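You operate a simulated robot arm through the tools that you are given. There is no shell and no other tool.

The job below is to be done with a simulated two-armed robot. You get a single attempt, and the scene is never put back.

Task
Open the air supply, set the yellow card's pressure and drain the filter bowl.
Fine: shut the drain tap once the bowl is empty. Where these are worked on the way, their far stop is far enough and under half their travel is too little: drain tap.

Only the result counts: the job must be done as asked and must still hold three seconds after the hand-in. Knocking over, shifting, dropping, spilling or breaking anything else fails it.

Robot
Two 7-joint arms with fingered hands on one trunk that stands fixed in place. Base frame: the origin is at the foot of the trunk, x ahead of it, y to its left, z up. Units: m, degrees, N and s.
The left shoulder is at [0.073, 0.173, 1.178], the right one opposite. With the tool pointing down near the work surface each hand reaches from about 0.1 to 0.58 m from the base axis, measured 20 degrees to its own side. Payload 3.5 kg a hand.
The tool frame of a hand sits at the grasp point between the pads (the TCP): z along the fingers, y along the line on which they close. The tips reach 0.03 m beyond it. The gripper opens to 0.104 m; its body begins 0.035 m behind the TCP. The gripper is a hand of 3 fingers: y runs from the thumb to the fingers, the wrist lies at [-0.015, -0.104, -0.178] in the tool frame, and closing takes about 1.5 s.
Orientation is told as [roll, pitch, yaw] about the base's x, y, z axes, in that order, counted from this pose: with the fingers straight down and the wrist toward the robot, the tool's x, y and z point along [0, 1, 0], [1, 0, 0] and [0, 0, -1] of the base frame.

Tools
- The arms move only by the tool servo_tool. It takes "left_commands", "right_commands" or both (then of equal length, played together; a hand with none holds still); each is one flat list of numbers, 6 for each row, row after row: the shift along the tool's x, y, z in m, then the turn, a rotation vector about the tool's x, y, z in degrees. In form: [x, y, z, wx, wy, wz, x, y, z, wx, wy, wz, ...]. A call has 1 to 20 rows; each row shifts and turns the commanded pose from where the row before left it, along the tool's axes as they then stand. "left_claw" and "right_claw" are, for a hand that has rows, the closure in counts, from 0 (fully open) to 255 (shut), set as the call begins (left out, the last holds). A row lasts 0.2 s, in which the tool goes at most 0.05 m and 8.6 degrees; a call with a longer step from one row to the next is refused whole, and so is a gripper value outside its range. A pose out of reach is approached as far as the arm can. The call stops where the force on the tool passes 50 N (or 10 N more than at its start, if that is more) or the arm is blocked; 0.2 s more then pass. The fingers move at their own pace (about 0.072 m/s each) and stop on an object; they squeeze with about 30 N. The grip force told is the motor's: it shows also when the fingers shut on nothing. Time passes only in rows, and 0.2 s behind the last, so rows that do not move let the fingers close. It gives the time, the measured TCP pose, the force on the tool (base axes), the opening and the grip force at its end, in the units of the frame above (readings bear some noise), with the torque about the TCP (base axes, N m) and any sound that the robot's microphone picked up.
- Cameras (640 x 400 px; columns grow to the right, rows downward): "scene" is now at [0.1549, -0.0493, 1.3615]; the picture's right is [-0.55, -0.84, 0.00], its down [-0.39, 0.26, -0.88] and it looks along [0.74, -0.48, -0.47] (base axes); focal length 214 px, centre (320, 200). "left" rides on the left gripper at [-0.064, -0.094, -0.117] in its tool frame; the picture's right is [-0.72, -0.33, 0.61], its down [0.64, -0.65, 0.40] and it looks along [0.27, 0.68, 0.68] (tool axes); focal length 238 px, centre (320, 200). "right" rides on the right gripper at [0.064, -0.094, -0.117] in its tool frame; the picture's right is [-0.72, 0.33, -0.61], its down [-0.64, -0.65, 0.40] and it looks along [-0.27, 0.68, 0.68] (tool axes); focal length 238 px, centre (320, 200). There is no depth. A picture from a camera that has moved, and an enlarged one, comes with that camera's place and axes in the base frame and with its lens.
- get_image(camera): a new picture of that camera. It takes no simulated time.
- slide_trunk(by): moves the trunk up (or, below 0, down) by that many m; the arms and the scene camera ride with it, the base frame stays. It gives what a move gives, with no picture.
- finger_targets(index, middle, thumb_bend, thumb_turn, hand): sets how far each is bent, from 0 (flat) to 100 (curled in); at 30 the hand is open as for a grip, at 70 the pads meet at the TCP. One left out holds its place. A second passes; each finger stops where it meets its share of the squeeze, and holds until it gets a number again. A gripper value or a shape takes the hand back. It gives what a move gives, with no picture; readings hold the bend of each and the force on the fingers (four entries, about 0 where the hand has none), thumb and palm. thumb_turn goes from beside the hand (0) to across from the fingers (100), as for a grip.
- preshape(shape, hand): the hand has 3 fingers and takes this shape, open, in about a second: jaw (thumb against the fingers, like two jaws); tri (thumb and two fingers); tip (a fingertip pinch); poke (one finger out to press); point (the index stretched); flat (the hand flat); cup (the hand cupped); fist (a fist). The gripper value then closes the fingers along that shape, each until it touches; the sizes above hold for jaw. It gives what a move gives, with no picture.
- aim_head(pan, tilt): turns the head with the scene camera to pan (to the left, within 86 degrees either way) and tilt (down, from -29 to 69), counted from straight ahead of the robot (the tilt from the chest, where the trunk bows). It gives what a move gives.
- enlarge(camera, box): a new picture of the part [left, top, right, bottom] of that camera's present view, enlarged. It takes no simulated time.
- finish_job(): hands the job in; it is judged then, once.

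Places have to be worked out from the pictures, the camera data and where the tool is seen. Open the grippers and draw the arms clear of the work before you hand the job in, unless the task says otherwise.

The tools are called after "Call:" as name(argument=value, ...) on one line, values as JSON. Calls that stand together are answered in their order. servo_tool: Moves the arms, as the interface text tells. Its arguments: {"type":"object","properties":{"left_commands":{"type":"array"},"left_claw":{"type":"number"},"right_commands":{"type":"array"},"right_claw":{"type":"number"}},"required":[]} The other tools are called the same way: slide_trunk (by) moves the trunk up or down; preshape (shape, hand) gives the hand a shape; finger_targets (index, middle, thumb_bend, thumb_turn, hand) moves the fingers one by one; aim_head (pan, tilt) turns the head that bears the scene camera; get_image (camera) takes a picture; enlarge (camera, box) takes an enlarged picture of a part of a camera's view; finish_job () hands the job in.

At the start:

```text
t: 0.0
left_ee_pos: [0.4664, -0.0817, 1.3401]
left_tool_rot: [0.0, 0.0, 0.0]
left_contact_force: [0.3, 0.5, 0.9]
left_ft_torque: [-0.01, -0.01, 0.02]
left_grip_width: 0.1036
left_finger_force: 0.1
left_shape: jaw
left_bend: [30.0, 30.0, 30.0, 98.0]
left_finger forces: [0.1, 0.1, 0.0, 0.1, 0.0, 0.1]
right_ee_pos: [0.3526, -0.4678, 1.3406]
right_tool_rot: [0.1, 0.0, 0.0]
right_contact_force: [-0.7, -0.6, 0.2]
right_ft_torque: [0.0, 0.03, -0.01]
right_grip_width: 0.1039
right_finger_force: 0.0
right_shape: jaw
right_bend: [30.0, 30.0, 30.0, 98.0]
right_finger forces: [0.0, 0.1, 0.0, 0.0, 0.1, 0.1]
trunk travel left (down, up): [-0.275, 0.479]
head pan, tilt (commanded): [-33.3, 28.0]
```

scene: 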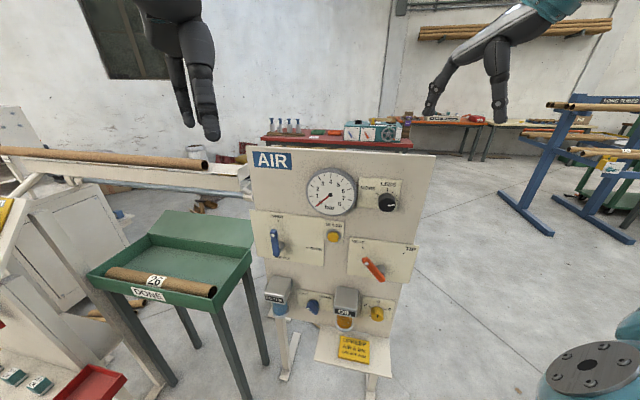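
right: 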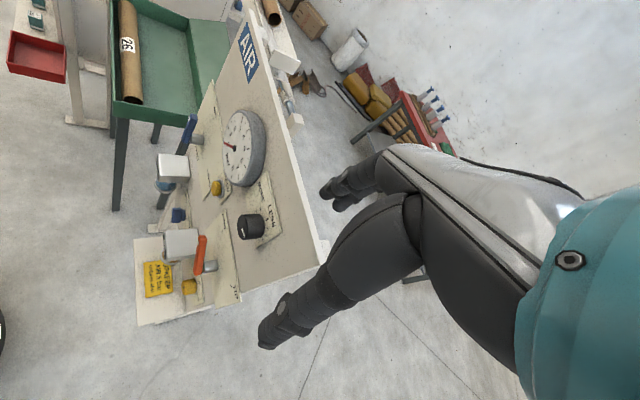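
left: 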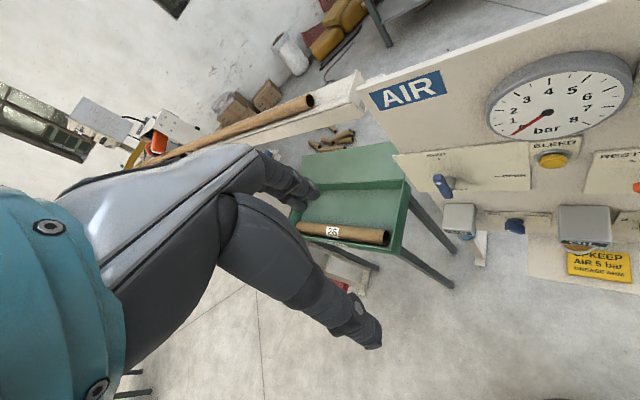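

The panel with gauge, knob, and levers stands ahead to the right. I'll enlarge the view to read labels.

Call:
enlarge(camera="scene", box=[240, 140, 440, 265])

Call:
enlarge(camera="scene", box=[240, 255, 440, 380])

Call:
enlarge(camera="left", box=[380, 50, 640, 300])

Call:
enlarge(camera="right", box=[120, 90, 330, 320])

```text
3.20 times, centred on (340, 202) of scene
camera zoom: at [0.1549, -0.0493, 1.3615], right [-0.55, -0.84, 0.0], down [-0.39, 0.26, -0.88], along [0.74, -0.48, -0.47], focal length 686 px, centre (256, 192)
```

zoom: 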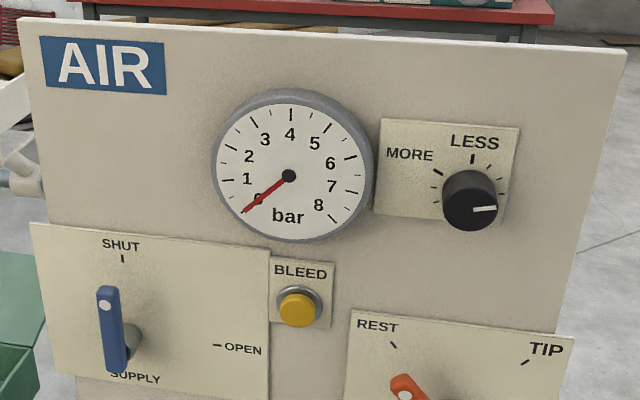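

```text
3.20 times, centred on (340, 318) of scene
camera zoom: at [0.1549, -0.0493, 1.3615], right [-0.55, -0.84, 0.0], down [-0.39, 0.26, -0.88], along [0.74, -0.48, -0.47], focal length 686 px, centre (256, -176)
```

zoom: 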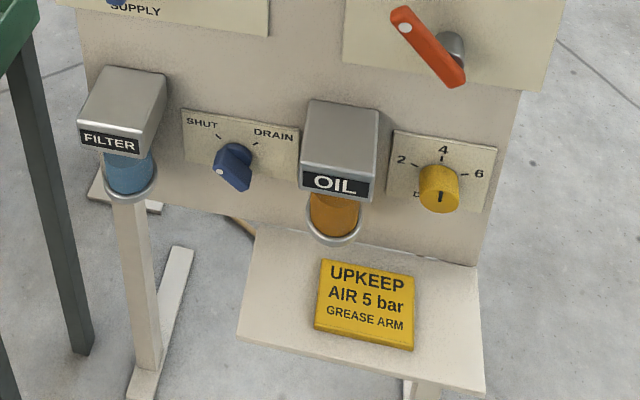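

```text
1.60 times, centred on (510, 175) of left
camera zoom: at [0.3715, -0.1454, 1.4567], right [-0.33, -0.72, -0.61], down [-0.65, 0.64, -0.4], along [0.68, 0.27, -0.68], focal length 381 px, centre (16, 240)
```

zoom: 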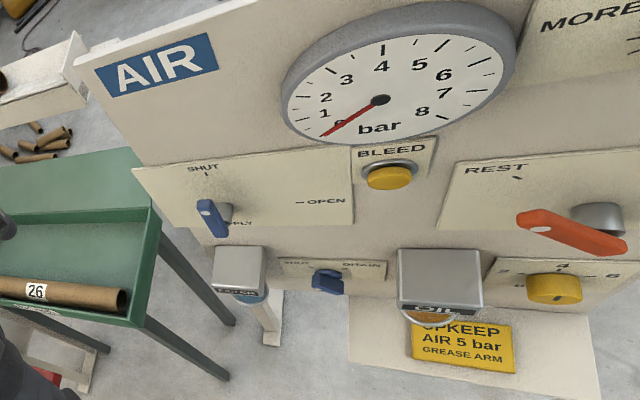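

```text
1.74 times, centred on (225, 205) of right
camera zoom: at [0.2583, -0.4042, 1.4559], right [0.33, -0.72, 0.61], down [-0.65, -0.64, -0.4], along [0.68, -0.27, -0.68], focal length 414 px, centre (485, 191)
```

zoom: 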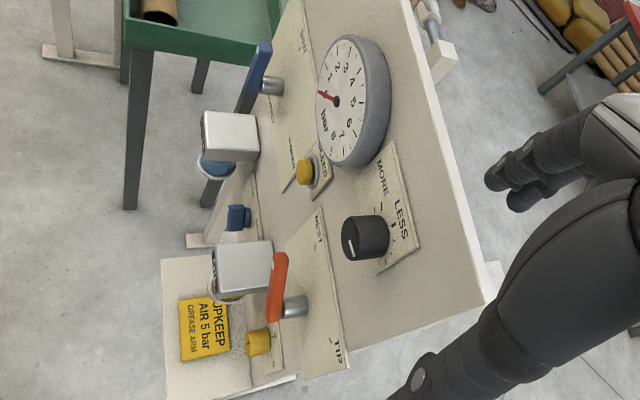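

The panel sits vertical with its face turned to me, about 45° to my right: gauge near [0.55,-0.34,1.12], pressure knob near [0.464,-0.457,1.096], supply lever near [0.665,-0.22,0.935], drain tap near [0.60,-0.31,0.645]. I first bring the left hand back and down, and turn it to see the panel closer.

Call:
servo_tool(left_commands=[0.004, -0.015, 0.0375, 0, 0, 0, 0.004, -0.015, 0.0375, 0, 0, 0, 0.004, -0.015, 0.0375, 0, 0, 0, 0.004, -0.015, 0.0375, 0, 0, 0, 0.004, -0.015, 0.0375, 0, 0, 0, 0.004, -0.015, 0.0375, 0, 0, 0, 0.004, -0.015, 0.0375, 0, 0, 0, 0.004, -0.015, 0.0375, 0, 0, 0, 0, 0, 0, 0, 0, 7.5, 0, 0, 0, 0, 0, 7.5, 0, 0, 0, 0, 0, 7.5, 0, 0, 0, 0, 0, 7.5, 0, 0, 0, 0, 0, 7.5, 0, 0, 0, 0, 0, 7.5, 0, 0, 0, -7.5, 0, 0, 0, 0, 0, -7.5, 0, 0, 0, 0, 0, -7.5, 0, 0, 0, 0, 0, -7.5, 0, 0, 0, 0, 0, -7.5, 0, 0, 0, 0, 0, -7.5, 0, 0])

Call:
get_image(camera="left")

Call:
get_image(camera="scene")

```text
t: 3.6
left_ee_pos: [0.3564, -0.0508, 1.0462]
left_tool_rot: [-0.9, -20.2, -42.5]
left_contact_force: [4.8, 0.3, -0.5]
left_ft_torque: [-0.12, 0.2, -0.41]
left_grip_width: 0.1035
left_finger_force: 0.1
left_shape: jaw
left_bend: [30.0, 30.0, 30.0, 98.0]
left_finger forces: [0.0, 0.1, 0.0, 0.0, 0.0, 0.0]
right_ee_pos: [0.3527, -0.4673, 1.3411]
right_tool_rot: [0.0, 0.0, 0.0]
right_contact_force: [-0.4, -0.4, 0.4]
right_ft_torque: [0.0, 0.02, -0.01]
right_grip_width: 0.1035
right_finger_force: 0.1
right_shape: jaw
right_bend: [30.0, 30.0, 30.0, 98.0]
right_finger forces: [0.1, 0.0, 0.0, 0.0, 0.1, 0.0]
trunk travel left (down, up): [-0.275, 0.479]
head pan, tilt (commanded): [-33.3, 28.0]
stopped in row 17 (left hand): the force on the tool passed its limit at 103 N (the readings are from after the stop); the commanded pose is now the measured one
```

```text
taken
camera left: at [0.219, -0.0073, 1.1248], right [-0.57, -0.47, -0.68], down [0.08, 0.78, -0.61], along [0.82, -0.4, -0.4], focal length 238 px, centre (320, 200)
```

left: 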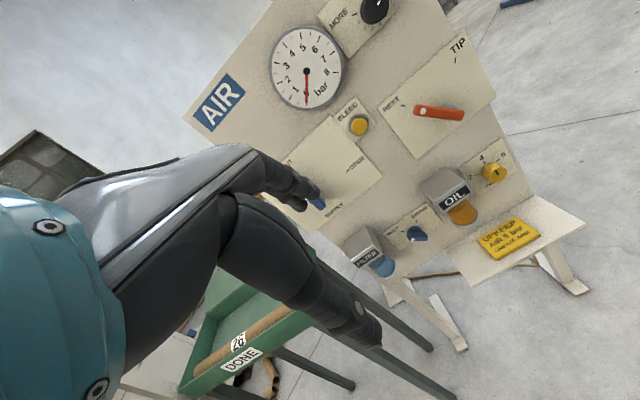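

```text
taken
camera scene: at [0.1549, -0.0493, 1.3616], right [-0.55, -0.84, 0.0], down [-0.39, 0.26, -0.88], along [0.74, -0.48, -0.47], focal length 214 px, centre (320, 200)
```

scene: 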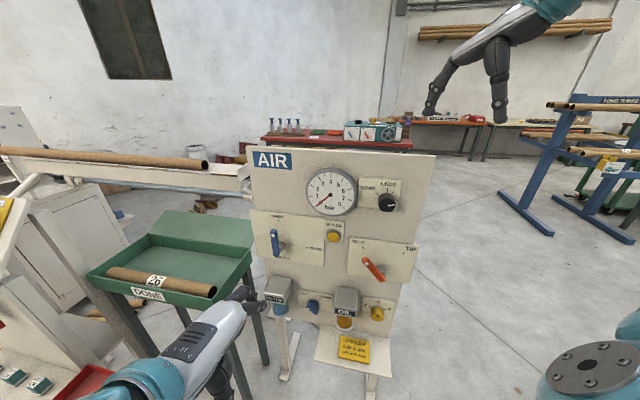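

The left hand stopped on a force spike, most likely my own wrist against the chest. The view of the panel is useful already, so I enlarge parts of it before moving on.

Call:
enlarge(camera="left", box=[240, 0, 480, 150])

Call:
enlarge(camera="left", box=[340, 140, 560, 290])

Call:
enlarge(camera="scene", box=[250, 205, 330, 255])

Call:
enlarge(camera="scene", box=[350, 170, 430, 220])

Call:
enlarge(camera="scene", box=[260, 265, 360, 330])

```text
2.67 times, centred on (360, 75) of left
camera zoom: at [0.219, -0.0073, 1.1248], right [-0.57, -0.47, -0.68], down [0.08, 0.78, -0.61], along [0.82, -0.4, -0.4], focal length 636 px, centre (213, 533)
```

zoom: 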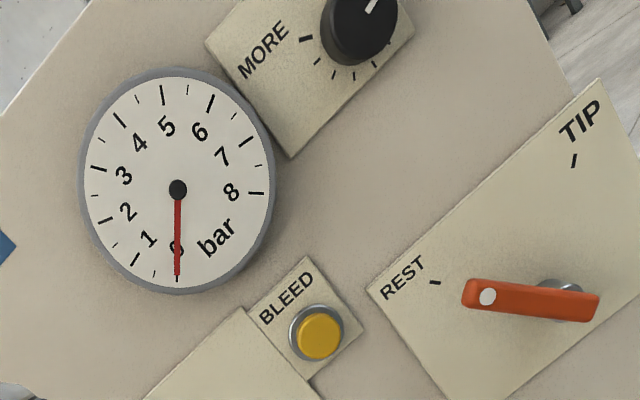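

```text
2.67 times, centred on (450, 215) of left
camera zoom: at [0.219, -0.0073, 1.1248], right [-0.57, -0.47, -0.68], down [0.08, 0.78, -0.61], along [0.82, -0.4, -0.4], focal length 636 px, centre (-27, 160)
```

zoom: 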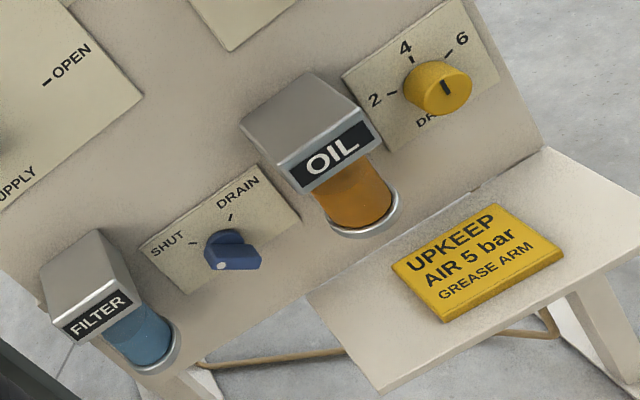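

```text
8.00 times, centred on (290, 230) of scene
camera zoom: at [0.1549, -0.0493, 1.3616], right [-0.55, -0.84, 0.0], down [-0.39, 0.26, -0.88], along [0.74, -0.48, -0.47], focal length 1716 px, centre (560, -40)
```

zoom: 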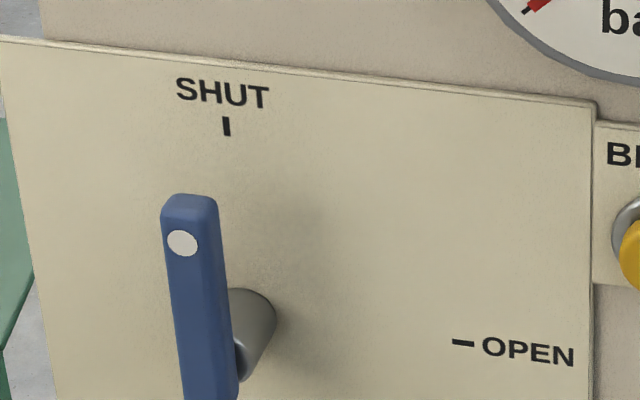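

```text
8.00 times, centred on (390, 195) of scene
camera zoom: at [0.1549, -0.0493, 1.3616], right [-0.55, -0.84, 0.0], down [-0.39, 0.26, -0.88], along [0.74, -0.48, -0.47], focal length 1716 px, centre (-240, 240)
```

zoom: 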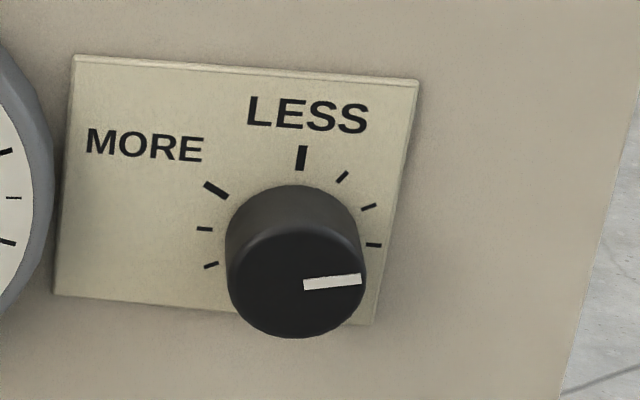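

```text
6.15 times, centred on (310, 298) of scene
camera zoom: at [0.1549, -0.0493, 1.3616], right [-0.55, -0.84, 0.0], down [-0.39, 0.26, -0.88], along [0.74, -0.48, -0.47], focal length 1320 px, centre (382, -400)
```

zoom: 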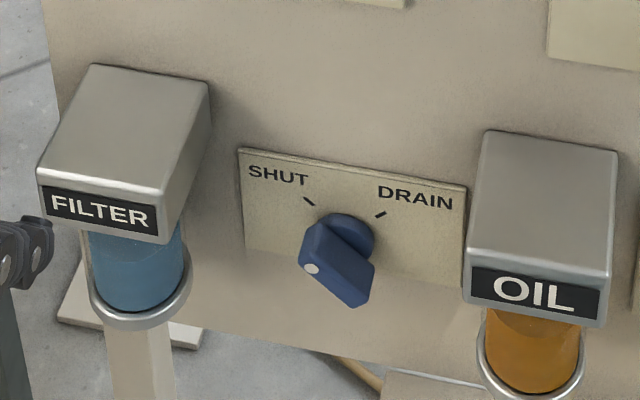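

The gauge reads 0, the pressure knob increases clockwise from LESS round to MORE with its pointer now at about 3 o'clock, the card says 5 bar, and the tap's dot points at SHUT. I move the left hand away from the chest toward the panel, then tilt the fingers up to level.

Call:
servo_tool(left_commands=[-0.001, 0.0235, 0.0085, 0, 0, 0, -0.001, 0.0235, 0.0085, 0, 0, 0, -0.001, 0.0235, 0.0085, 0, 0, 0, -0.001, 0.0235, 0.0085, 0, 0, 0, 0, 0, 0, -7, 0, 0, 0, 0, 0, -7, 0, 0, 0, 0, 0, -7, 0, 0])

Call:
get_image(camera="left")

Call:
get_image(camera="scene")

```text
t: 5.2
left_ee_pos: [0.425, -0.1212, 1.0489]
left_tool_rot: [-1.1, -41.2, -42.3]
left_contact_force: [-0.4, -0.2, 0.0]
left_ft_torque: [0.04, 0.03, -0.01]
left_grip_width: 0.1038
left_finger_force: 0.0
left_shape: jaw
left_bend: [30.0, 30.0, 30.0, 98.0]
left_finger forces: [0.0, 0.0, 0.0, 0.0, 0.0, 0.0]
right_ee_pos: [0.3522, -0.4675, 1.3394]
right_tool_rot: [0.0, 0.0, -0.1]
right_contact_force: [-0.6, -0.6, -0.5]
right_ft_torque: [-0.03, -0.01, 0.02]
right_grip_width: 0.1042
right_finger_force: 0.0
right_shape: jaw
right_bend: [30.0, 30.0, 30.0, 98.0]
right_finger forces: [0.0, 0.0, 0.0, 0.0, 0.0, 0.0]
trunk travel left (down, up): [-0.275, 0.479]
head pan, tilt (commanded): [-33.3, 28.0]
```

```text
taken
camera left: at [0.2745, -0.0661, 1.0744], right [-0.38, -0.64, -0.67], down [0.27, 0.61, -0.74], along [0.89, -0.46, -0.06], focal length 238 px, centre (320, 200)
```

left: 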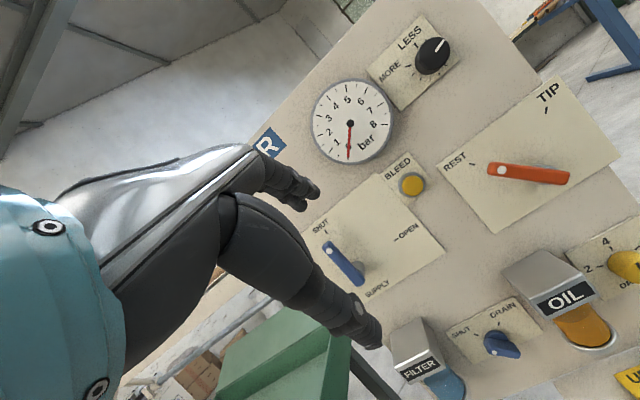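

```text
taken
camera scene: at [0.1547, -0.0491, 1.3616], right [-0.55, -0.84, 0.0], down [-0.39, 0.26, -0.88], along [0.74, -0.48, -0.47], focal length 214 px, centre (320, 200)
```

scene: 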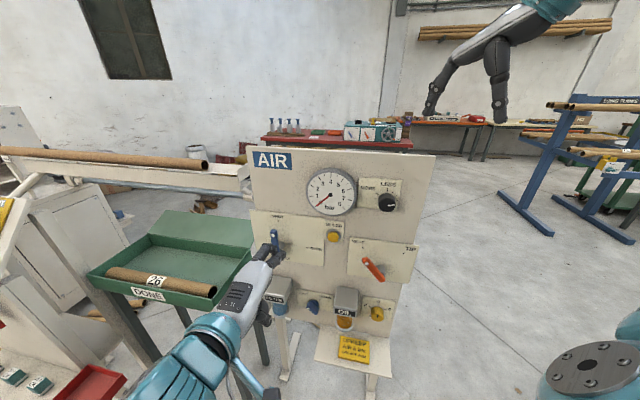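

No contact now, and the lever and tap are visible. I enlarge the supply lever and drain tap to cross-check their locations.

Call:
enlarge(camera="left", box=[290, 200, 450, 300])

Call:
enlarge(camera="left", box=[400, 280, 560, 380])

```text
4.00 times, centred on (370, 250) of left
camera zoom: at [0.2745, -0.0661, 1.0744], right [-0.38, -0.64, -0.67], down [0.27, 0.61, -0.74], along [0.89, -0.46, -0.06], focal length 953 px, centre (120, 0)
```

zoom: 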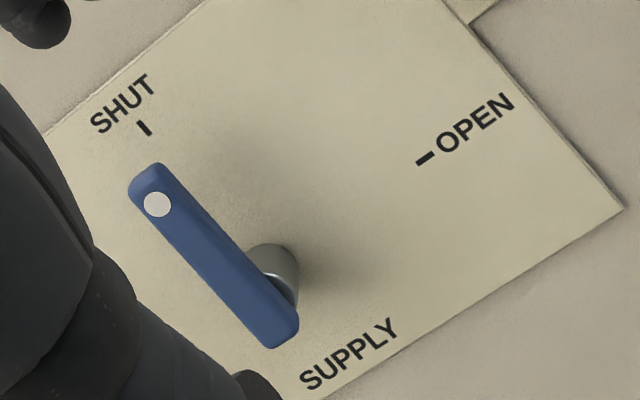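

```text
4.00 times, centred on (480, 330) of left
camera zoom: at [0.2745, -0.0661, 1.0744], right [-0.38, -0.64, -0.67], down [0.27, 0.61, -0.74], along [0.89, -0.46, -0.06], focal length 953 px, centre (-320, -320)
```

zoom: 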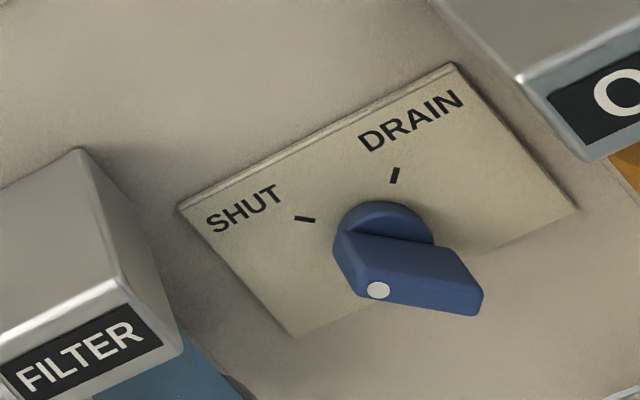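

The lever pivots near its lower end and swings clockwise to OPEN. I'll push it over with one finger, so I shape the left hand for poking and look at where the finger sits.

Call:
preshape(hand="left", shape="poke")

Call:
get_image(camera="left")

Call:
enlarge(camera="scene", box=[200, 200, 360, 300])

Call:
get_image(camera="right")

```text
t: 6.1
left_ee_pos: [0.426, -0.1209, 1.0467]
left_tool_rot: [-1.2, -41.2, -42.3]
left_contact_force: [0.5, 0.2, 0.1]
left_ft_torque: [0.01, 0.01, 0.01]
left_grip_width: 0.0
left_finger_force: 0.1
left_shape: poke
left_bend: [70.0, 70.0, 100.0, 100.0]
left_finger forces: [0.0, 0.0, 0.0, 0.0, 0.0, 0.0]
right_ee_pos: [0.3533, -0.4678, 1.3393]
right_tool_rot: [0.0, 0.1, 0.1]
right_contact_force: [-0.1, 0.5, -0.3]
right_ft_torque: [0.0, 0.03, -0.01]
right_grip_width: 0.1038
right_finger_force: 0.0
right_shape: jaw
right_bend: [30.0, 30.0, 30.0, 98.0]
right_finger forces: [0.0, 0.0, 0.1, 0.1, 0.1, 0.0]
trunk travel left (down, up): [-0.275, 0.479]
head pan, tilt (commanded): [-33.3, 28.0]
```

```text
taken
camera left: at [0.2746, -0.0664, 1.0747], right [-0.38, -0.64, -0.67], down [0.26, 0.61, -0.74], along [0.89, -0.46, -0.06], focal length 238 px, centre (320, 200)
```

left: 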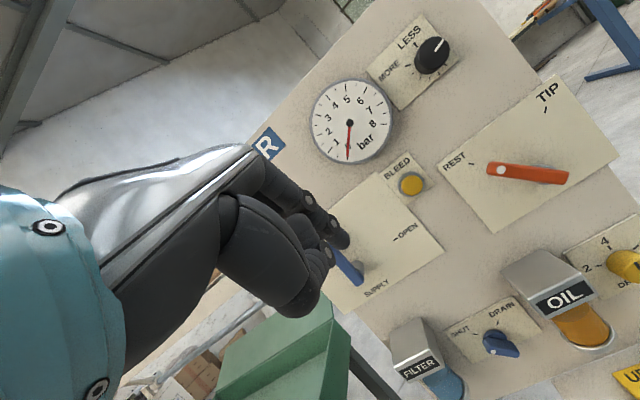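

```text
4.00 times, centred on (280, 250) of scene
camera zoom: at [0.1549, -0.0494, 1.3615], right [-0.55, -0.84, 0.0], down [-0.39, 0.26, -0.88], along [0.74, -0.48, -0.47], focal length 858 px, centre (480, 0)
```

zoom: 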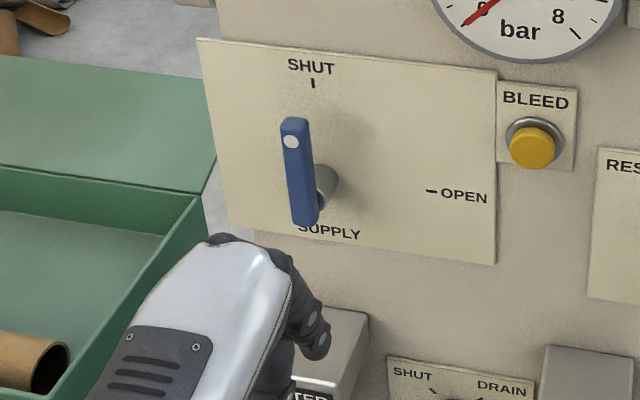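

```text
taken
camera right: at [0.2583, -0.4042, 1.4559], right [0.33, -0.72, 0.61], down [-0.65, -0.64, -0.4], along [0.68, -0.27, -0.68], focal length 238 px, centre (320, 200)
```

right: 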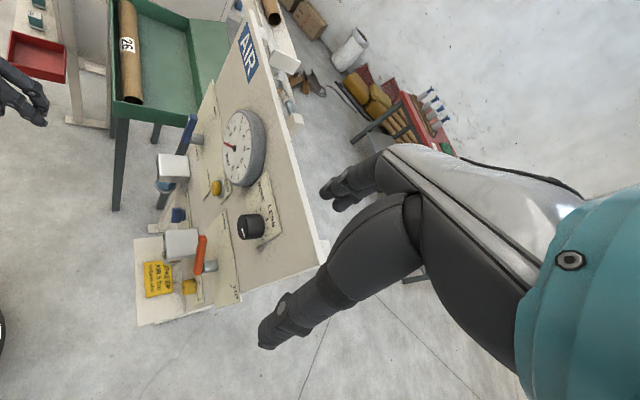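

In this shape the two fingertips sit near the tool axis, about 3 cm beyond the TCP. I lower the trunk a little to ease the reach to the lever (its front face is about 6 cm off the panel).

Call:
slide_trunk(by=-0.12)

```text
t: 7.6
left_ee_pos: [0.4245, -0.1216, 0.9279]
left_tool_rot: [-1.2, -41.3, -42.3]
left_contact_force: [0.1, 0.8, 0.5]
left_ft_torque: [-0.01, 0.0, 0.01]
left_grip_width: 0.0
left_finger_force: 0.0
left_shape: poke
left_bend: [70.0, 70.0, 100.0, 100.0]
left_finger forces: [0.0, 0.0, 0.1, 0.0, 0.0, 0.0]
right_ee_pos: [0.3522, -0.468, 1.2212]
right_tool_rot: [0.0, -0.1, 0.0]
right_contact_force: [0.7, -0.2, 0.5]
right_ft_torque: [0.02, -0.03, 0.02]
right_grip_width: 0.1038
right_finger_force: 0.1
right_shape: jaw
right_bend: [30.0, 30.0, 30.0, 98.0]
right_finger forces: [0.0, 0.0, 0.1, 0.1, 0.1, 0.1]
trunk travel left (down, up): [-0.155, 0.599]
head pan, tilt (commanded): [-33.3, 28.0]
```

Both arms are clear. I level the left fingers to point straight into the panel and carry the hand to a spot in front and left of the lever's top, 15 cm off the panel.

Call:
servo_tool(left_commands=[0, 0, 0, -8.11, -0.235, 0.276, 0, 0, 0, -8.11, -0.235, 0.276, 0, 0, 0, -8.11, -0.235, 0.276, 0, 0, 0, -8.11, -0.235, 0.276, 0, 0, 0, -8.11, -0.235, 0.276, 0, 0, 0, -8.11, -0.235, 0.276, 0.0276, 0.0058, 0.027, 0, 0, 0, 0.0276, 0.0058, 0.027, 0, 0, 0, 0.0276, 0.0058, 0.027, 0, 0, 0, 0.0276, 0.0058, 0.027, 0, 0, 0, 0.0276, 0.0058, 0.027, 0, 0, 0, 0, 0, 0, 0, 0, 0])

Call:
get_image(camera="scene")

Call:
get_image(camera="left")

Call:
get_image(camera="right")

```text
t: 10.2
left_ee_pos: [0.6169, -0.1173, 0.9566]
left_tool_rot: [6.7, -89.9, -51.7]
left_contact_force: [0.5, 1.0, 0.4]
left_ft_torque: [-0.01, -0.03, 0.02]
left_grip_width: 0.0
left_finger_force: 0.1
left_shape: poke
left_bend: [70.0, 70.0, 100.0, 100.0]
left_finger forces: [0.0, 0.0, 0.0, 0.0, 0.0, 0.0]
right_ee_pos: [0.3529, -0.468, 1.22]
right_tool_rot: [0.0, -0.1, 0.0]
right_contact_force: [0.3, -0.4, 0.1]
right_ft_torque: [0.01, 0.04, 0.0]
right_grip_width: 0.1037
right_finger_force: 0.1
right_shape: jaw
right_bend: [30.0, 30.0, 30.0, 98.0]
right_finger forces: [0.0, 0.0, 0.1, 0.1, 0.0, 0.1]
trunk travel left (down, up): [-0.155, 0.599]
head pan, tilt (commanded): [-33.3, 28.0]
```

```text
taken
camera scene: at [0.2122, -0.0493, 1.2375], right [-0.55, -0.84, 0.0], down [-0.39, 0.26, -0.88], along [0.74, -0.48, -0.47], focal length 214 px, centre (320, 200)
```

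scene: 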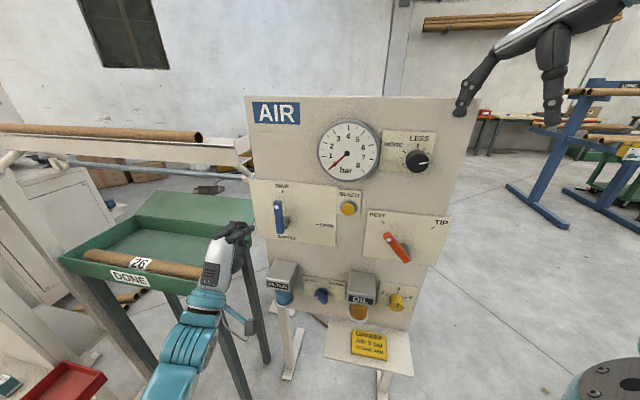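

```text
taken
camera left: at [0.4893, -0.0784, 0.8618], right [-0.07, -0.94, -0.33], down [0.74, 0.17, -0.65], along [0.67, -0.29, 0.68], focal length 238 px, centre (320, 200)
```

left: 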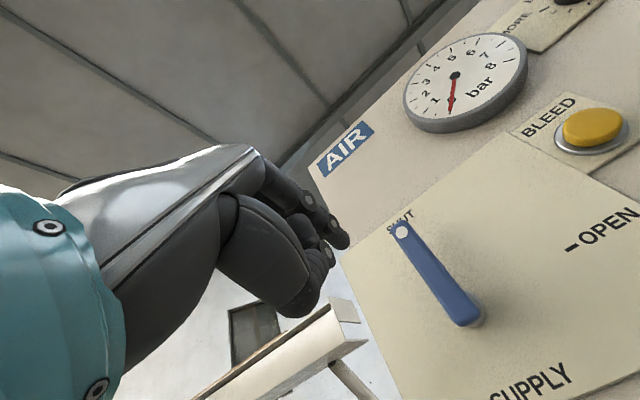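

```text
taken
camera right: at [0.2584, -0.4042, 1.3359], right [0.33, -0.72, 0.61], down [-0.65, -0.64, -0.4], along [0.68, -0.27, -0.68], focal length 238 px, centre (320, 200)
```

right: 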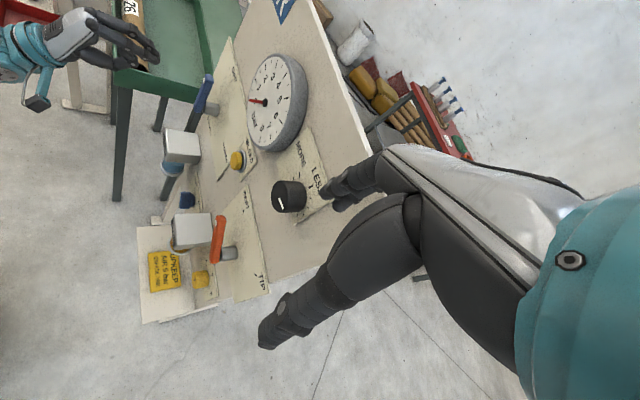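

The left hand is level and pointing into the panel, with the fingertips just left of the lever's top. I push straight in so the tips sit beside the lever, 3.5 cm off the panel.

Call:
servo_tool(left_commands=[0.001, 0, 0.029, 0, 0, 0, 0.001, 0, 0.029, 0, 0, 0, 0.001, 0, 0.029, 0, 0, 0])

Call:
enlarge(camera="scene", box=[220, 170, 360, 260])

Call:
get_image(camera="left")

```text
t: 11.0
left_ee_pos: [0.6809, -0.1785, 0.9558]
left_tool_rot: [48.0, -89.9, -92.8]
left_contact_force: [1.1, 0.1, -0.5]
left_ft_torque: [0.0, -0.03, 0.0]
left_grip_width: 0.0
left_finger_force: 0.0
left_shape: poke
left_bend: [70.0, 70.0, 100.0, 100.0]
left_finger forces: [0.0, 0.0, 0.1, 0.0, 0.0, 0.0]
right_ee_pos: [0.3536, -0.4687, 1.22]
right_tool_rot: [-0.1, 0.0, 0.0]
right_contact_force: [-0.7, 0.0, 0.4]
right_ft_torque: [0.04, -0.04, 0.02]
right_grip_width: 0.1038
right_finger_force: 0.0
right_shape: jaw
right_bend: [30.0, 30.0, 30.0, 98.0]
right_finger forces: [0.0, 0.0, 0.0, 0.0, 0.0, 0.0]
trunk travel left (down, up): [-0.155, 0.599]
head pan, tilt (commanded): [-33.3, 28.0]
```

```text
4.44 times, centred on (290, 215) of scene
camera zoom: at [0.212, -0.0495, 1.2375], right [-0.55, -0.84, 0.0], down [-0.39, 0.26, -0.88], along [0.74, -0.48, -0.47], focal length 953 px, centre (453, 133)
```

zoom: 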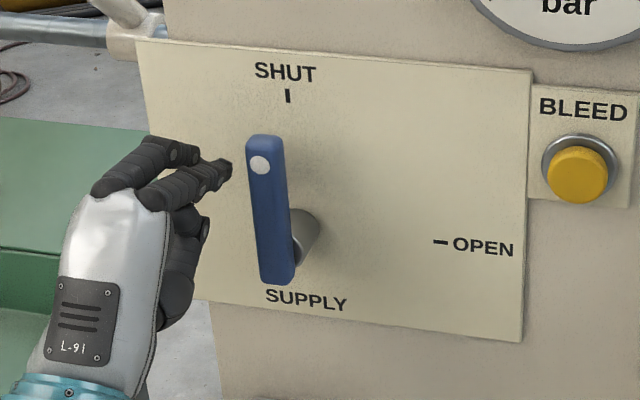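

```text
taken
camera left: at [0.5534, -0.1405, 0.8621], right [-0.07, -0.94, -0.33], down [0.74, 0.17, -0.65], along [0.67, -0.29, 0.68], focal length 238 px, centre (320, 200)
```

left: 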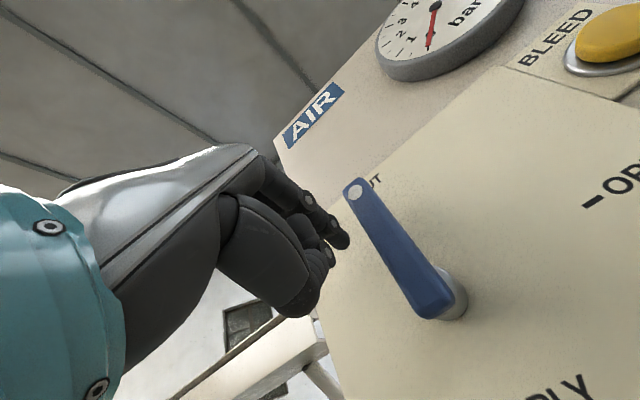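

The fingertips are beside the lever at dot height with no contact. I now sweep right along the lever's arc through the first half of its travel.

Call:
servo_tool(left_commands=[-0.0115, 0.002, 0, 0, 0, 0, -0.0115, 0.002, 0, 0, 0, 0, -0.0115, 0.002, 0, 0, 0, 0, -0.013, -0.0022, 0, 0, 0, 0, -0.013, -0.0022, 0, 0, 0, 0])

Call:
enlarge(camera="scene", box=[220, 170, 360, 260])

```text
t: 12.2
left_ee_pos: [0.641, -0.2221, 0.9588]
left_tool_rot: [2.7, -89.9, -47.8]
left_contact_force: [1.0, -0.4, 0.1]
left_ft_torque: [0.01, 0.0, 0.01]
left_grip_width: 0.0
left_finger_force: 0.1
left_shape: poke
left_bend: [70.0, 70.0, 100.0, 100.0]
left_finger forces: [0.1, 0.0, 0.0, 0.0, 0.0, 0.0]
right_ee_pos: [0.3519, -0.4674, 1.221]
right_tool_rot: [0.0, 0.1, 0.0]
right_contact_force: [0.2, 0.2, 0.5]
right_ft_torque: [0.02, 0.05, 0.03]
right_grip_width: 0.1036
right_finger_force: 0.1
right_shape: jaw
right_bend: [30.0, 30.0, 30.0, 98.0]
right_finger forces: [0.0, 0.0, 0.0, 0.1, 0.0, 0.0]
trunk travel left (down, up): [-0.155, 0.599]
head pan, tilt (commanded): [-33.3, 28.0]
```

```text
4.44 times, centred on (290, 215) of scene
camera zoom: at [0.2121, -0.0493, 1.2375], right [-0.55, -0.84, 0.0], down [-0.39, 0.26, -0.88], along [0.74, -0.48, -0.47], focal length 953 px, centre (453, 133)
```

zoom: 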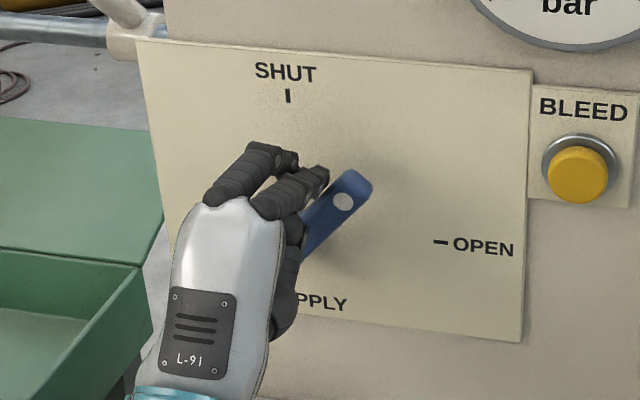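

The lever follows and stands at about 45°. I continue the arc down to the right until it meets its OPEN stop.

Call:
servo_tool(left_commands=[-0.0123, -0.0091, 0, 0, 0, 0, -0.0123, -0.0091, 0, 0, 0, 0, -0.0065, -0.0135, 0, 0, 0, 0, -0.0065, -0.0135, 0, 0, 0, 0, 0, -0.006, 0, 0, 0, 0, 0, -0.006, 0, 0, 0, 0])

Call:
enlarge(camera="scene", box=[220, 110, 400, 260])

```text
t: 13.6
left_ee_pos: [0.6093, -0.2463, 0.9112]
left_tool_rot: [-177.7, -89.2, 132.8]
left_contact_force: [14.1, -7.5, 39.5]
left_ft_torque: [-0.69, -0.64, 0.12]
left_grip_width: 0.0002
left_finger_force: 0.1
left_shape: poke
left_bend: [70.0, 70.0, 100.0, 100.0]
left_finger forces: [19.7, 19.8, 0.1, 0.1, 0.0, 0.0]
right_ee_pos: [0.3497, -0.4675, 1.222]
right_tool_rot: [0.0, -0.1, 0.0]
right_contact_force: [0.2, -0.2, 0.4]
right_ft_torque: [-0.01, 0.01, 0.01]
right_grip_width: 0.1037
right_finger_force: 0.1
right_shape: jaw
right_bend: [30.0, 30.0, 30.0, 98.0]
right_finger forces: [0.0, 0.0, 0.0, 0.1, 0.0, 0.1]
trunk travel left (down, up): [-0.155, 0.599]
head pan, tilt (commanded): [-33.3, 28.0]
```

```text
2.67 times, centred on (310, 185) of scene
camera zoom: at [0.2098, -0.0487, 1.2386], right [-0.55, -0.84, 0.0], down [-0.39, 0.26, -0.88], along [0.74, -0.48, -0.47], focal length 572 px, centre (347, 240)
```

zoom: 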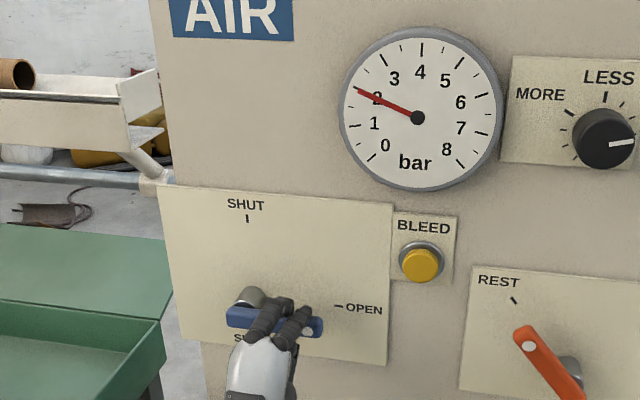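

The lever is hard on its OPEN stop (about 40 N back) and the gauge has risen to about 2 bar. I lift the finger off the lever and withdraw.

Call:
servo_tool(left_commands=[0, 0.012, 0, 0, 0, 0, 0, 0.012, 0, 0, 0, 0, 0, 0, -0.03, 0, 0, 0, 0, 0, -0.03, 0, 0, 0, 0, 0, -0.03, 0, 0, 0, 0, 0, -0.03, 0, 0, 0])

Call:
enlarge(camera="scene", box=[240, 90, 460, 260])

Call:
enlarge(camera="scene", box=[310, 110, 390, 185])

Call:
get_image(camera="right")

```text
t: 15.0
left_ee_pos: [0.5274, -0.1621, 0.9227]
left_tool_rot: [28.4, -89.8, -73.5]
left_contact_force: [0.3, 0.4, -0.5]
left_ft_torque: [0.04, -0.01, 0.03]
left_grip_width: 0.0
left_finger_force: 0.0
left_shape: poke
left_bend: [70.0, 70.0, 100.0, 100.0]
left_finger forces: [0.0, 0.1, 0.0, 0.1, 0.0, 0.1]
right_ee_pos: [0.3524, -0.4668, 1.2197]
right_tool_rot: [0.0, 0.0, 0.0]
right_contact_force: [-0.1, 0.2, -0.4]
right_ft_torque: [0.01, 0.02, -0.01]
right_grip_width: 0.1035
right_finger_force: 0.1
right_shape: jaw
right_bend: [30.0, 30.0, 30.0, 98.0]
right_finger forces: [0.0, 0.0, 0.0, 0.1, 0.0, 0.0]
trunk travel left (down, up): [-0.155, 0.599]
head pan, tilt (commanded): [-33.3, 28.0]
```

```text
2.35 times, centred on (350, 175) of scene
camera zoom: at [0.2121, -0.0492, 1.2375], right [-0.55, -0.84, 0.0], down [-0.39, 0.26, -0.88], along [0.74, -0.48, -0.47], focal length 505 px, centre (249, 259)
```

zoom: 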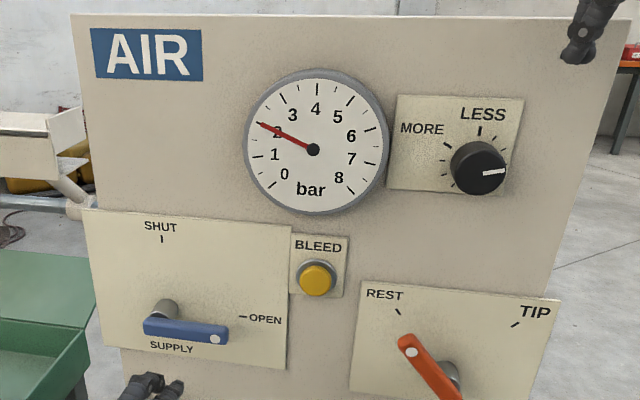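

```text
5.33 times, centred on (350, 148) of scene
camera zoom: at [0.2121, -0.0492, 1.2375], right [-0.55, -0.84, 0.0], down [-0.39, 0.26, -0.88], along [0.74, -0.48, -0.47], focal length 1144 px, centre (160, 480)
```

zoom: 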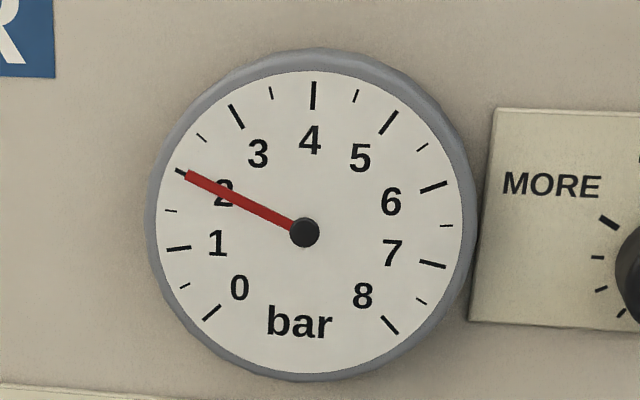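

```text
taken
camera right: at [0.2582, -0.404, 1.336], right [0.33, -0.72, 0.61], down [-0.65, -0.64, -0.4], along [0.68, -0.27, -0.68], focal length 238 px, centre (320, 200)
```

right: 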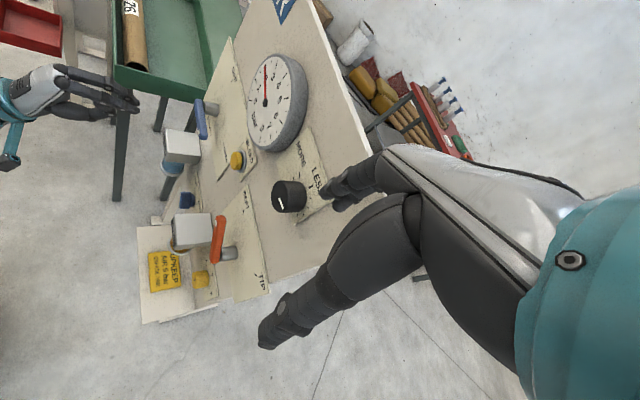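

The gauge settles at 2.0 bar with supply OPEN, so the knob must be turned clockwise by roughly 110°. I put the left hand back into jaw shape, move the right arm out of the way, and bring the left in front of the knob.

Call:
preshape(hand="left", shape="jaw")

Call:
servo_tool(left_commands=[0, 0, 0, 0, 0, 0, 0, 0, 0, 0, 0, 0, 0, 0, 0, 0, 0, 0, 0, 0, 0, 0, 0, 0, -0.0316, 0.022, 0.003, 0, 0, 0, -0.0316, 0.022, 0.003, 0, 0, 0, -0.0316, 0.022, 0.003, 0, 0, 0, -0.0316, 0.022, 0.003, 0, 0, 0, -0.0316, 0.022, 0.003, 0, 0, 0, -0.0316, 0.022, 0.003, 0, 0, 0, -0.0316, 0.022, 0.003, 0, 0, 0, -0.0316, 0.022, 0.003, 0, 0, 0], right_commands=[-0.01, -0.012, -0.006, 0, 0, 0, -0.01, -0.012, -0.006, 0, 0, 0, -0.01, -0.012, -0.006, 0, 0, 0, -0.01, -0.012, -0.006, 0, 0, 0, -0.01, -0.012, -0.006, 0, 0, 0, -0.01, -0.012, -0.006, 0, 0, 0, -0.01, -0.012, -0.006, 0, 0, 0, -0.01, -0.012, -0.006, 0, 0, 0, 0, 0, 0, 0, 0, 0, 0, 0, 0, 0, 0, 0, 0, 0, 0, 0, 0, 0, 0, 0, 0, 0, 0, 0])

Call:
get_image(camera="scene")

Call:
get_image(camera="left")

Call:
get_image(camera="right")

```text
t: 15.9
left_ee_pos: [0.5274, -0.163, 0.9228]
left_tool_rot: [19.2, -89.9, -64.1]
left_contact_force: [-0.6, -0.2, -0.2]
left_ft_torque: [0.04, -0.02, -0.01]
left_grip_width: 0.1037
left_finger_force: 0.0
left_shape: jaw
left_bend: [30.0, 30.0, 30.0, 98.0]
left_finger forces: [0.1, 0.1, 0.0, 0.0, 0.1, 0.1]
right_ee_pos: [0.3526, -0.4681, 1.2199]
right_tool_rot: [0.0, 0.0, 0.0]
right_contact_force: [-0.2, 0.0, 0.7]
right_ft_torque: [-0.02, 0.02, -0.02]
right_grip_width: 0.1035
right_finger_force: 0.1
right_shape: jaw
right_bend: [30.0, 30.0, 30.0, 98.0]
right_finger forces: [0.0, 0.1, 0.1, 0.0, 0.1, 0.0]
trunk travel left (down, up): [-0.155, 0.599]
head pan, tilt (commanded): [-33.3, 28.0]
```

```text
t: 17.6
left_ee_pos: [0.487, -0.2232, 0.953]
left_tool_rot: [70.0, -80.4, -111.7]
left_contact_force: [0.7, 0.7, 0.9]
left_ft_torque: [-0.01, -0.03, -0.06]
left_grip_width: 0.1043
left_finger_force: 0.1
left_shape: jaw
left_bend: [30.0, 30.0, 30.0, 97.0]
left_finger forces: [0.0, 0.0, 0.1, 0.0, 0.1, 0.0]
right_ee_pos: [0.2618, -0.5435, 1.267]
right_tool_rot: [0.0, 0.0, 0.0]
right_contact_force: [0.3, -0.1, -1.4]
right_ft_torque: [-0.01, 0.0, 0.01]
right_grip_width: 0.1036
right_finger_force: 0.1
right_shape: jaw
right_bend: [30.0, 30.0, 30.0, 98.0]
right_finger forces: [0.0, 0.0, 0.0, 0.0, 0.0, 0.0]
trunk travel left (down, up): [-0.155, 0.599]
head pan, tilt (commanded): [-33.3, 28.0]
stopped in row 8 (left hand): the arm was blocked; the commanded pose is now the measured one
```

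```text
taken
camera scene: at [0.2124, -0.0492, 1.2374], right [-0.55, -0.84, 0.0], down [-0.39, 0.26, -0.88], along [0.74, -0.48, -0.47], focal length 214 px, centre (320, 200)
```

scene: 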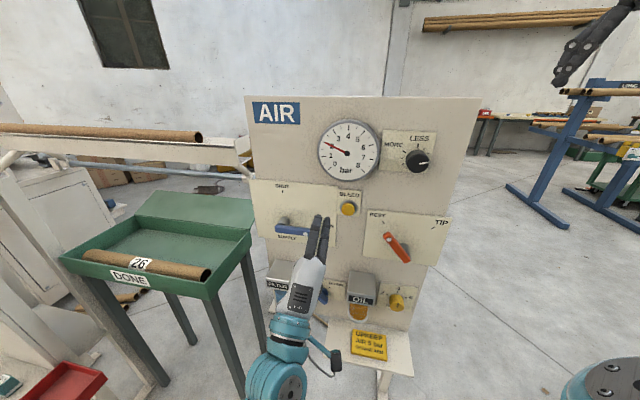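

```text
taken
camera left: at [0.3626, -0.1775, 0.8569], right [0.0, -0.88, -0.47], down [0.77, 0.31, -0.56], along [0.64, -0.36, 0.68], focal length 238 px, centre (320, 200)
```

left: 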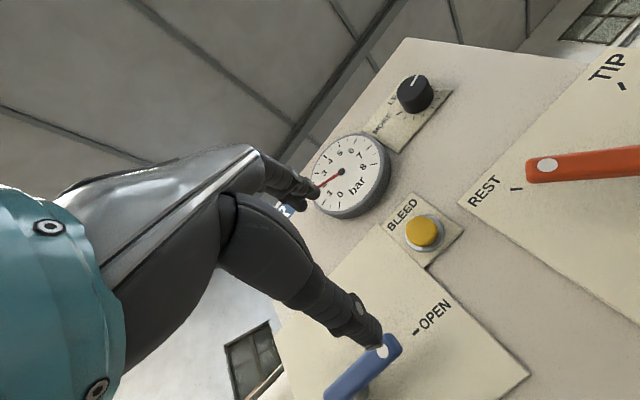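

```text
taken
camera right: at [0.1675, -0.4807, 1.3832], right [0.33, -0.72, 0.61], down [-0.65, -0.64, -0.4], along [0.68, -0.27, -0.68], focal length 238 px, centre (320, 200)
```

right: 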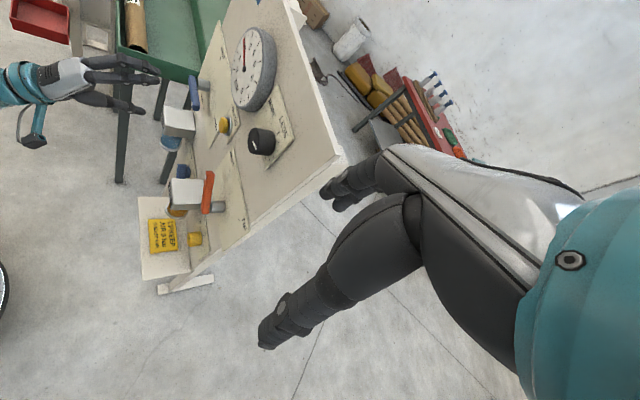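

The left arm got blocked well short of the knob, so it's better to use the right arm there, whose shoulder is right in front of the knob. I back the left hand off to the left first.

Call:
servo_tool(left_commands=[0.03, -0.01, -0.005, 0, 0, 0, 0.03, -0.01, -0.005, 0, 0, 0, 0.03, -0.01, -0.005, 0, 0, 0, 0.03, -0.005, -0.005, 0, 0, 0, 0.03, 0, -0.005, 0, 0, 0])

Call:
slide_trunk(by=0.12)

Call:
get_image(camera="scene")

```text
t: 18.9
left_ee_pos: [0.5663, -0.0918, 0.9448]
left_tool_rot: [69.8, -80.7, -111.6]
left_contact_force: [-0.6, -1.0, 0.1]
left_ft_torque: [0.02, -0.05, 0.0]
left_grip_width: 0.1038
left_finger_force: 0.0
left_shape: jaw
left_bend: [30.0, 30.0, 30.0, 97.0]
left_finger forces: [0.1, 0.0, 0.0, 0.0, 0.0, 0.0]
right_ee_pos: [0.2621, -0.5455, 1.2673]
right_tool_rot: [0.0, 0.1, 0.1]
right_contact_force: [0.7, -1.1, 0.2]
right_ft_torque: [-0.01, -0.01, -0.01]
right_grip_width: 0.1039
right_finger_force: 0.1
right_shape: jaw
right_bend: [30.0, 30.0, 30.0, 98.0]
right_finger forces: [0.0, 0.0, 0.1, 0.1, 0.0, 0.0]
trunk travel left (down, up): [-0.155, 0.599]
head pan, tilt (commanded): [-33.3, 28.0]
```

```text
t: 20.4
left_ee_pos: [0.5686, -0.0926, 1.0642]
left_tool_rot: [69.4, -80.7, -111.5]
left_contact_force: [-0.6, -0.5, 0.1]
left_ft_torque: [-0.01, 0.0, -0.01]
left_grip_width: 0.1041
left_finger_force: 0.0
left_shape: jaw
left_bend: [30.0, 30.0, 30.0, 97.0]
left_finger forces: [0.0, 0.1, 0.0, 0.0, 0.0, 0.0]
right_ee_pos: [0.2614, -0.545, 1.3866]
right_tool_rot: [0.0, 0.1, 0.0]
right_contact_force: [-0.9, 0.7, 0.0]
right_ft_torque: [-0.01, 0.01, -0.01]
right_grip_width: 0.1036
right_finger_force: 0.0
right_shape: jaw
right_bend: [30.0, 30.0, 30.0, 98.0]
right_finger forces: [0.0, 0.0, 0.0, 0.0, 0.0, 0.1]
trunk travel left (down, up): [-0.275, 0.479]
head pan, tilt (commanded): [-33.3, 28.0]
```

```text
taken
camera scene: at [0.1554, -0.0494, 1.3613], right [-0.55, -0.84, 0.0], down [-0.39, 0.26, -0.88], along [0.74, -0.48, -0.47], focal length 214 px, centre (320, 200)
```

scene: 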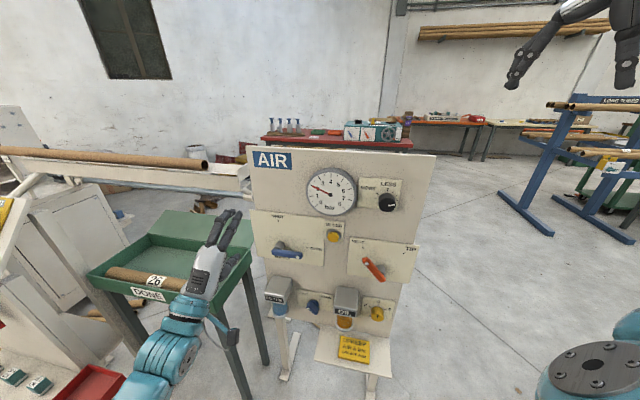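

I'll use the right arm for the knob; raising the trunk gives its elbow room since the shoulder is very near the knob.

Call:
slide_trunk(by=0.18)

Call:
get_image(camera="scene")

```text
t: 22.4
left_ee_pos: [0.5675, -0.0931, 1.2443]
left_tool_rot: [69.8, -80.6, -111.6]
left_contact_force: [-0.4, 0.8, 0.6]
left_ft_torque: [0.0, -0.02, 0.03]
left_grip_width: 0.1039
left_finger_force: 0.0
left_shape: jaw
left_bend: [30.0, 30.0, 30.0, 97.0]
left_finger forces: [0.0, 0.0, 0.0, 0.0, 0.0, 0.0]
right_ee_pos: [0.2621, -0.5444, 1.5672]
right_tool_rot: [0.0, 0.1, 0.1]
right_contact_force: [-0.3, 0.1, -0.6]
right_ft_torque: [-0.01, 0.0, 0.01]
right_grip_width: 0.1034
right_finger_force: 0.1
right_shape: jaw
right_bend: [30.0, 30.0, 30.0, 98.0]
right_finger forces: [0.0, 0.0, 0.0, 0.1, 0.0, 0.0]
trunk travel left (down, up): [-0.455, 0.299]
head pan, tilt (commanded): [-33.3, 28.0]
```

```text
taken
camera scene: at [0.1035, -0.0494, 1.5435], right [-0.55, -0.84, 0.0], down [-0.39, 0.26, -0.88], along [0.74, -0.48, -0.47], focal length 214 px, centre (320, 200)
```

scene: 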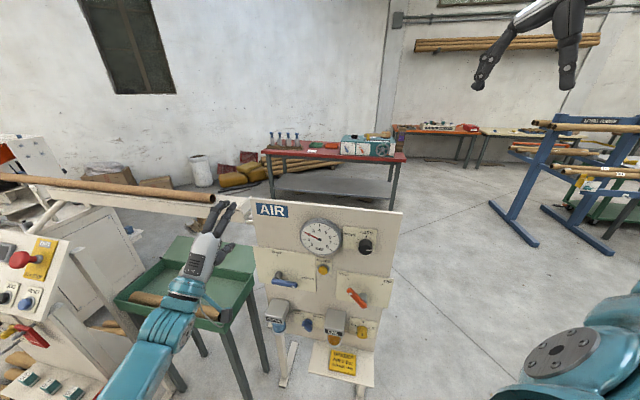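

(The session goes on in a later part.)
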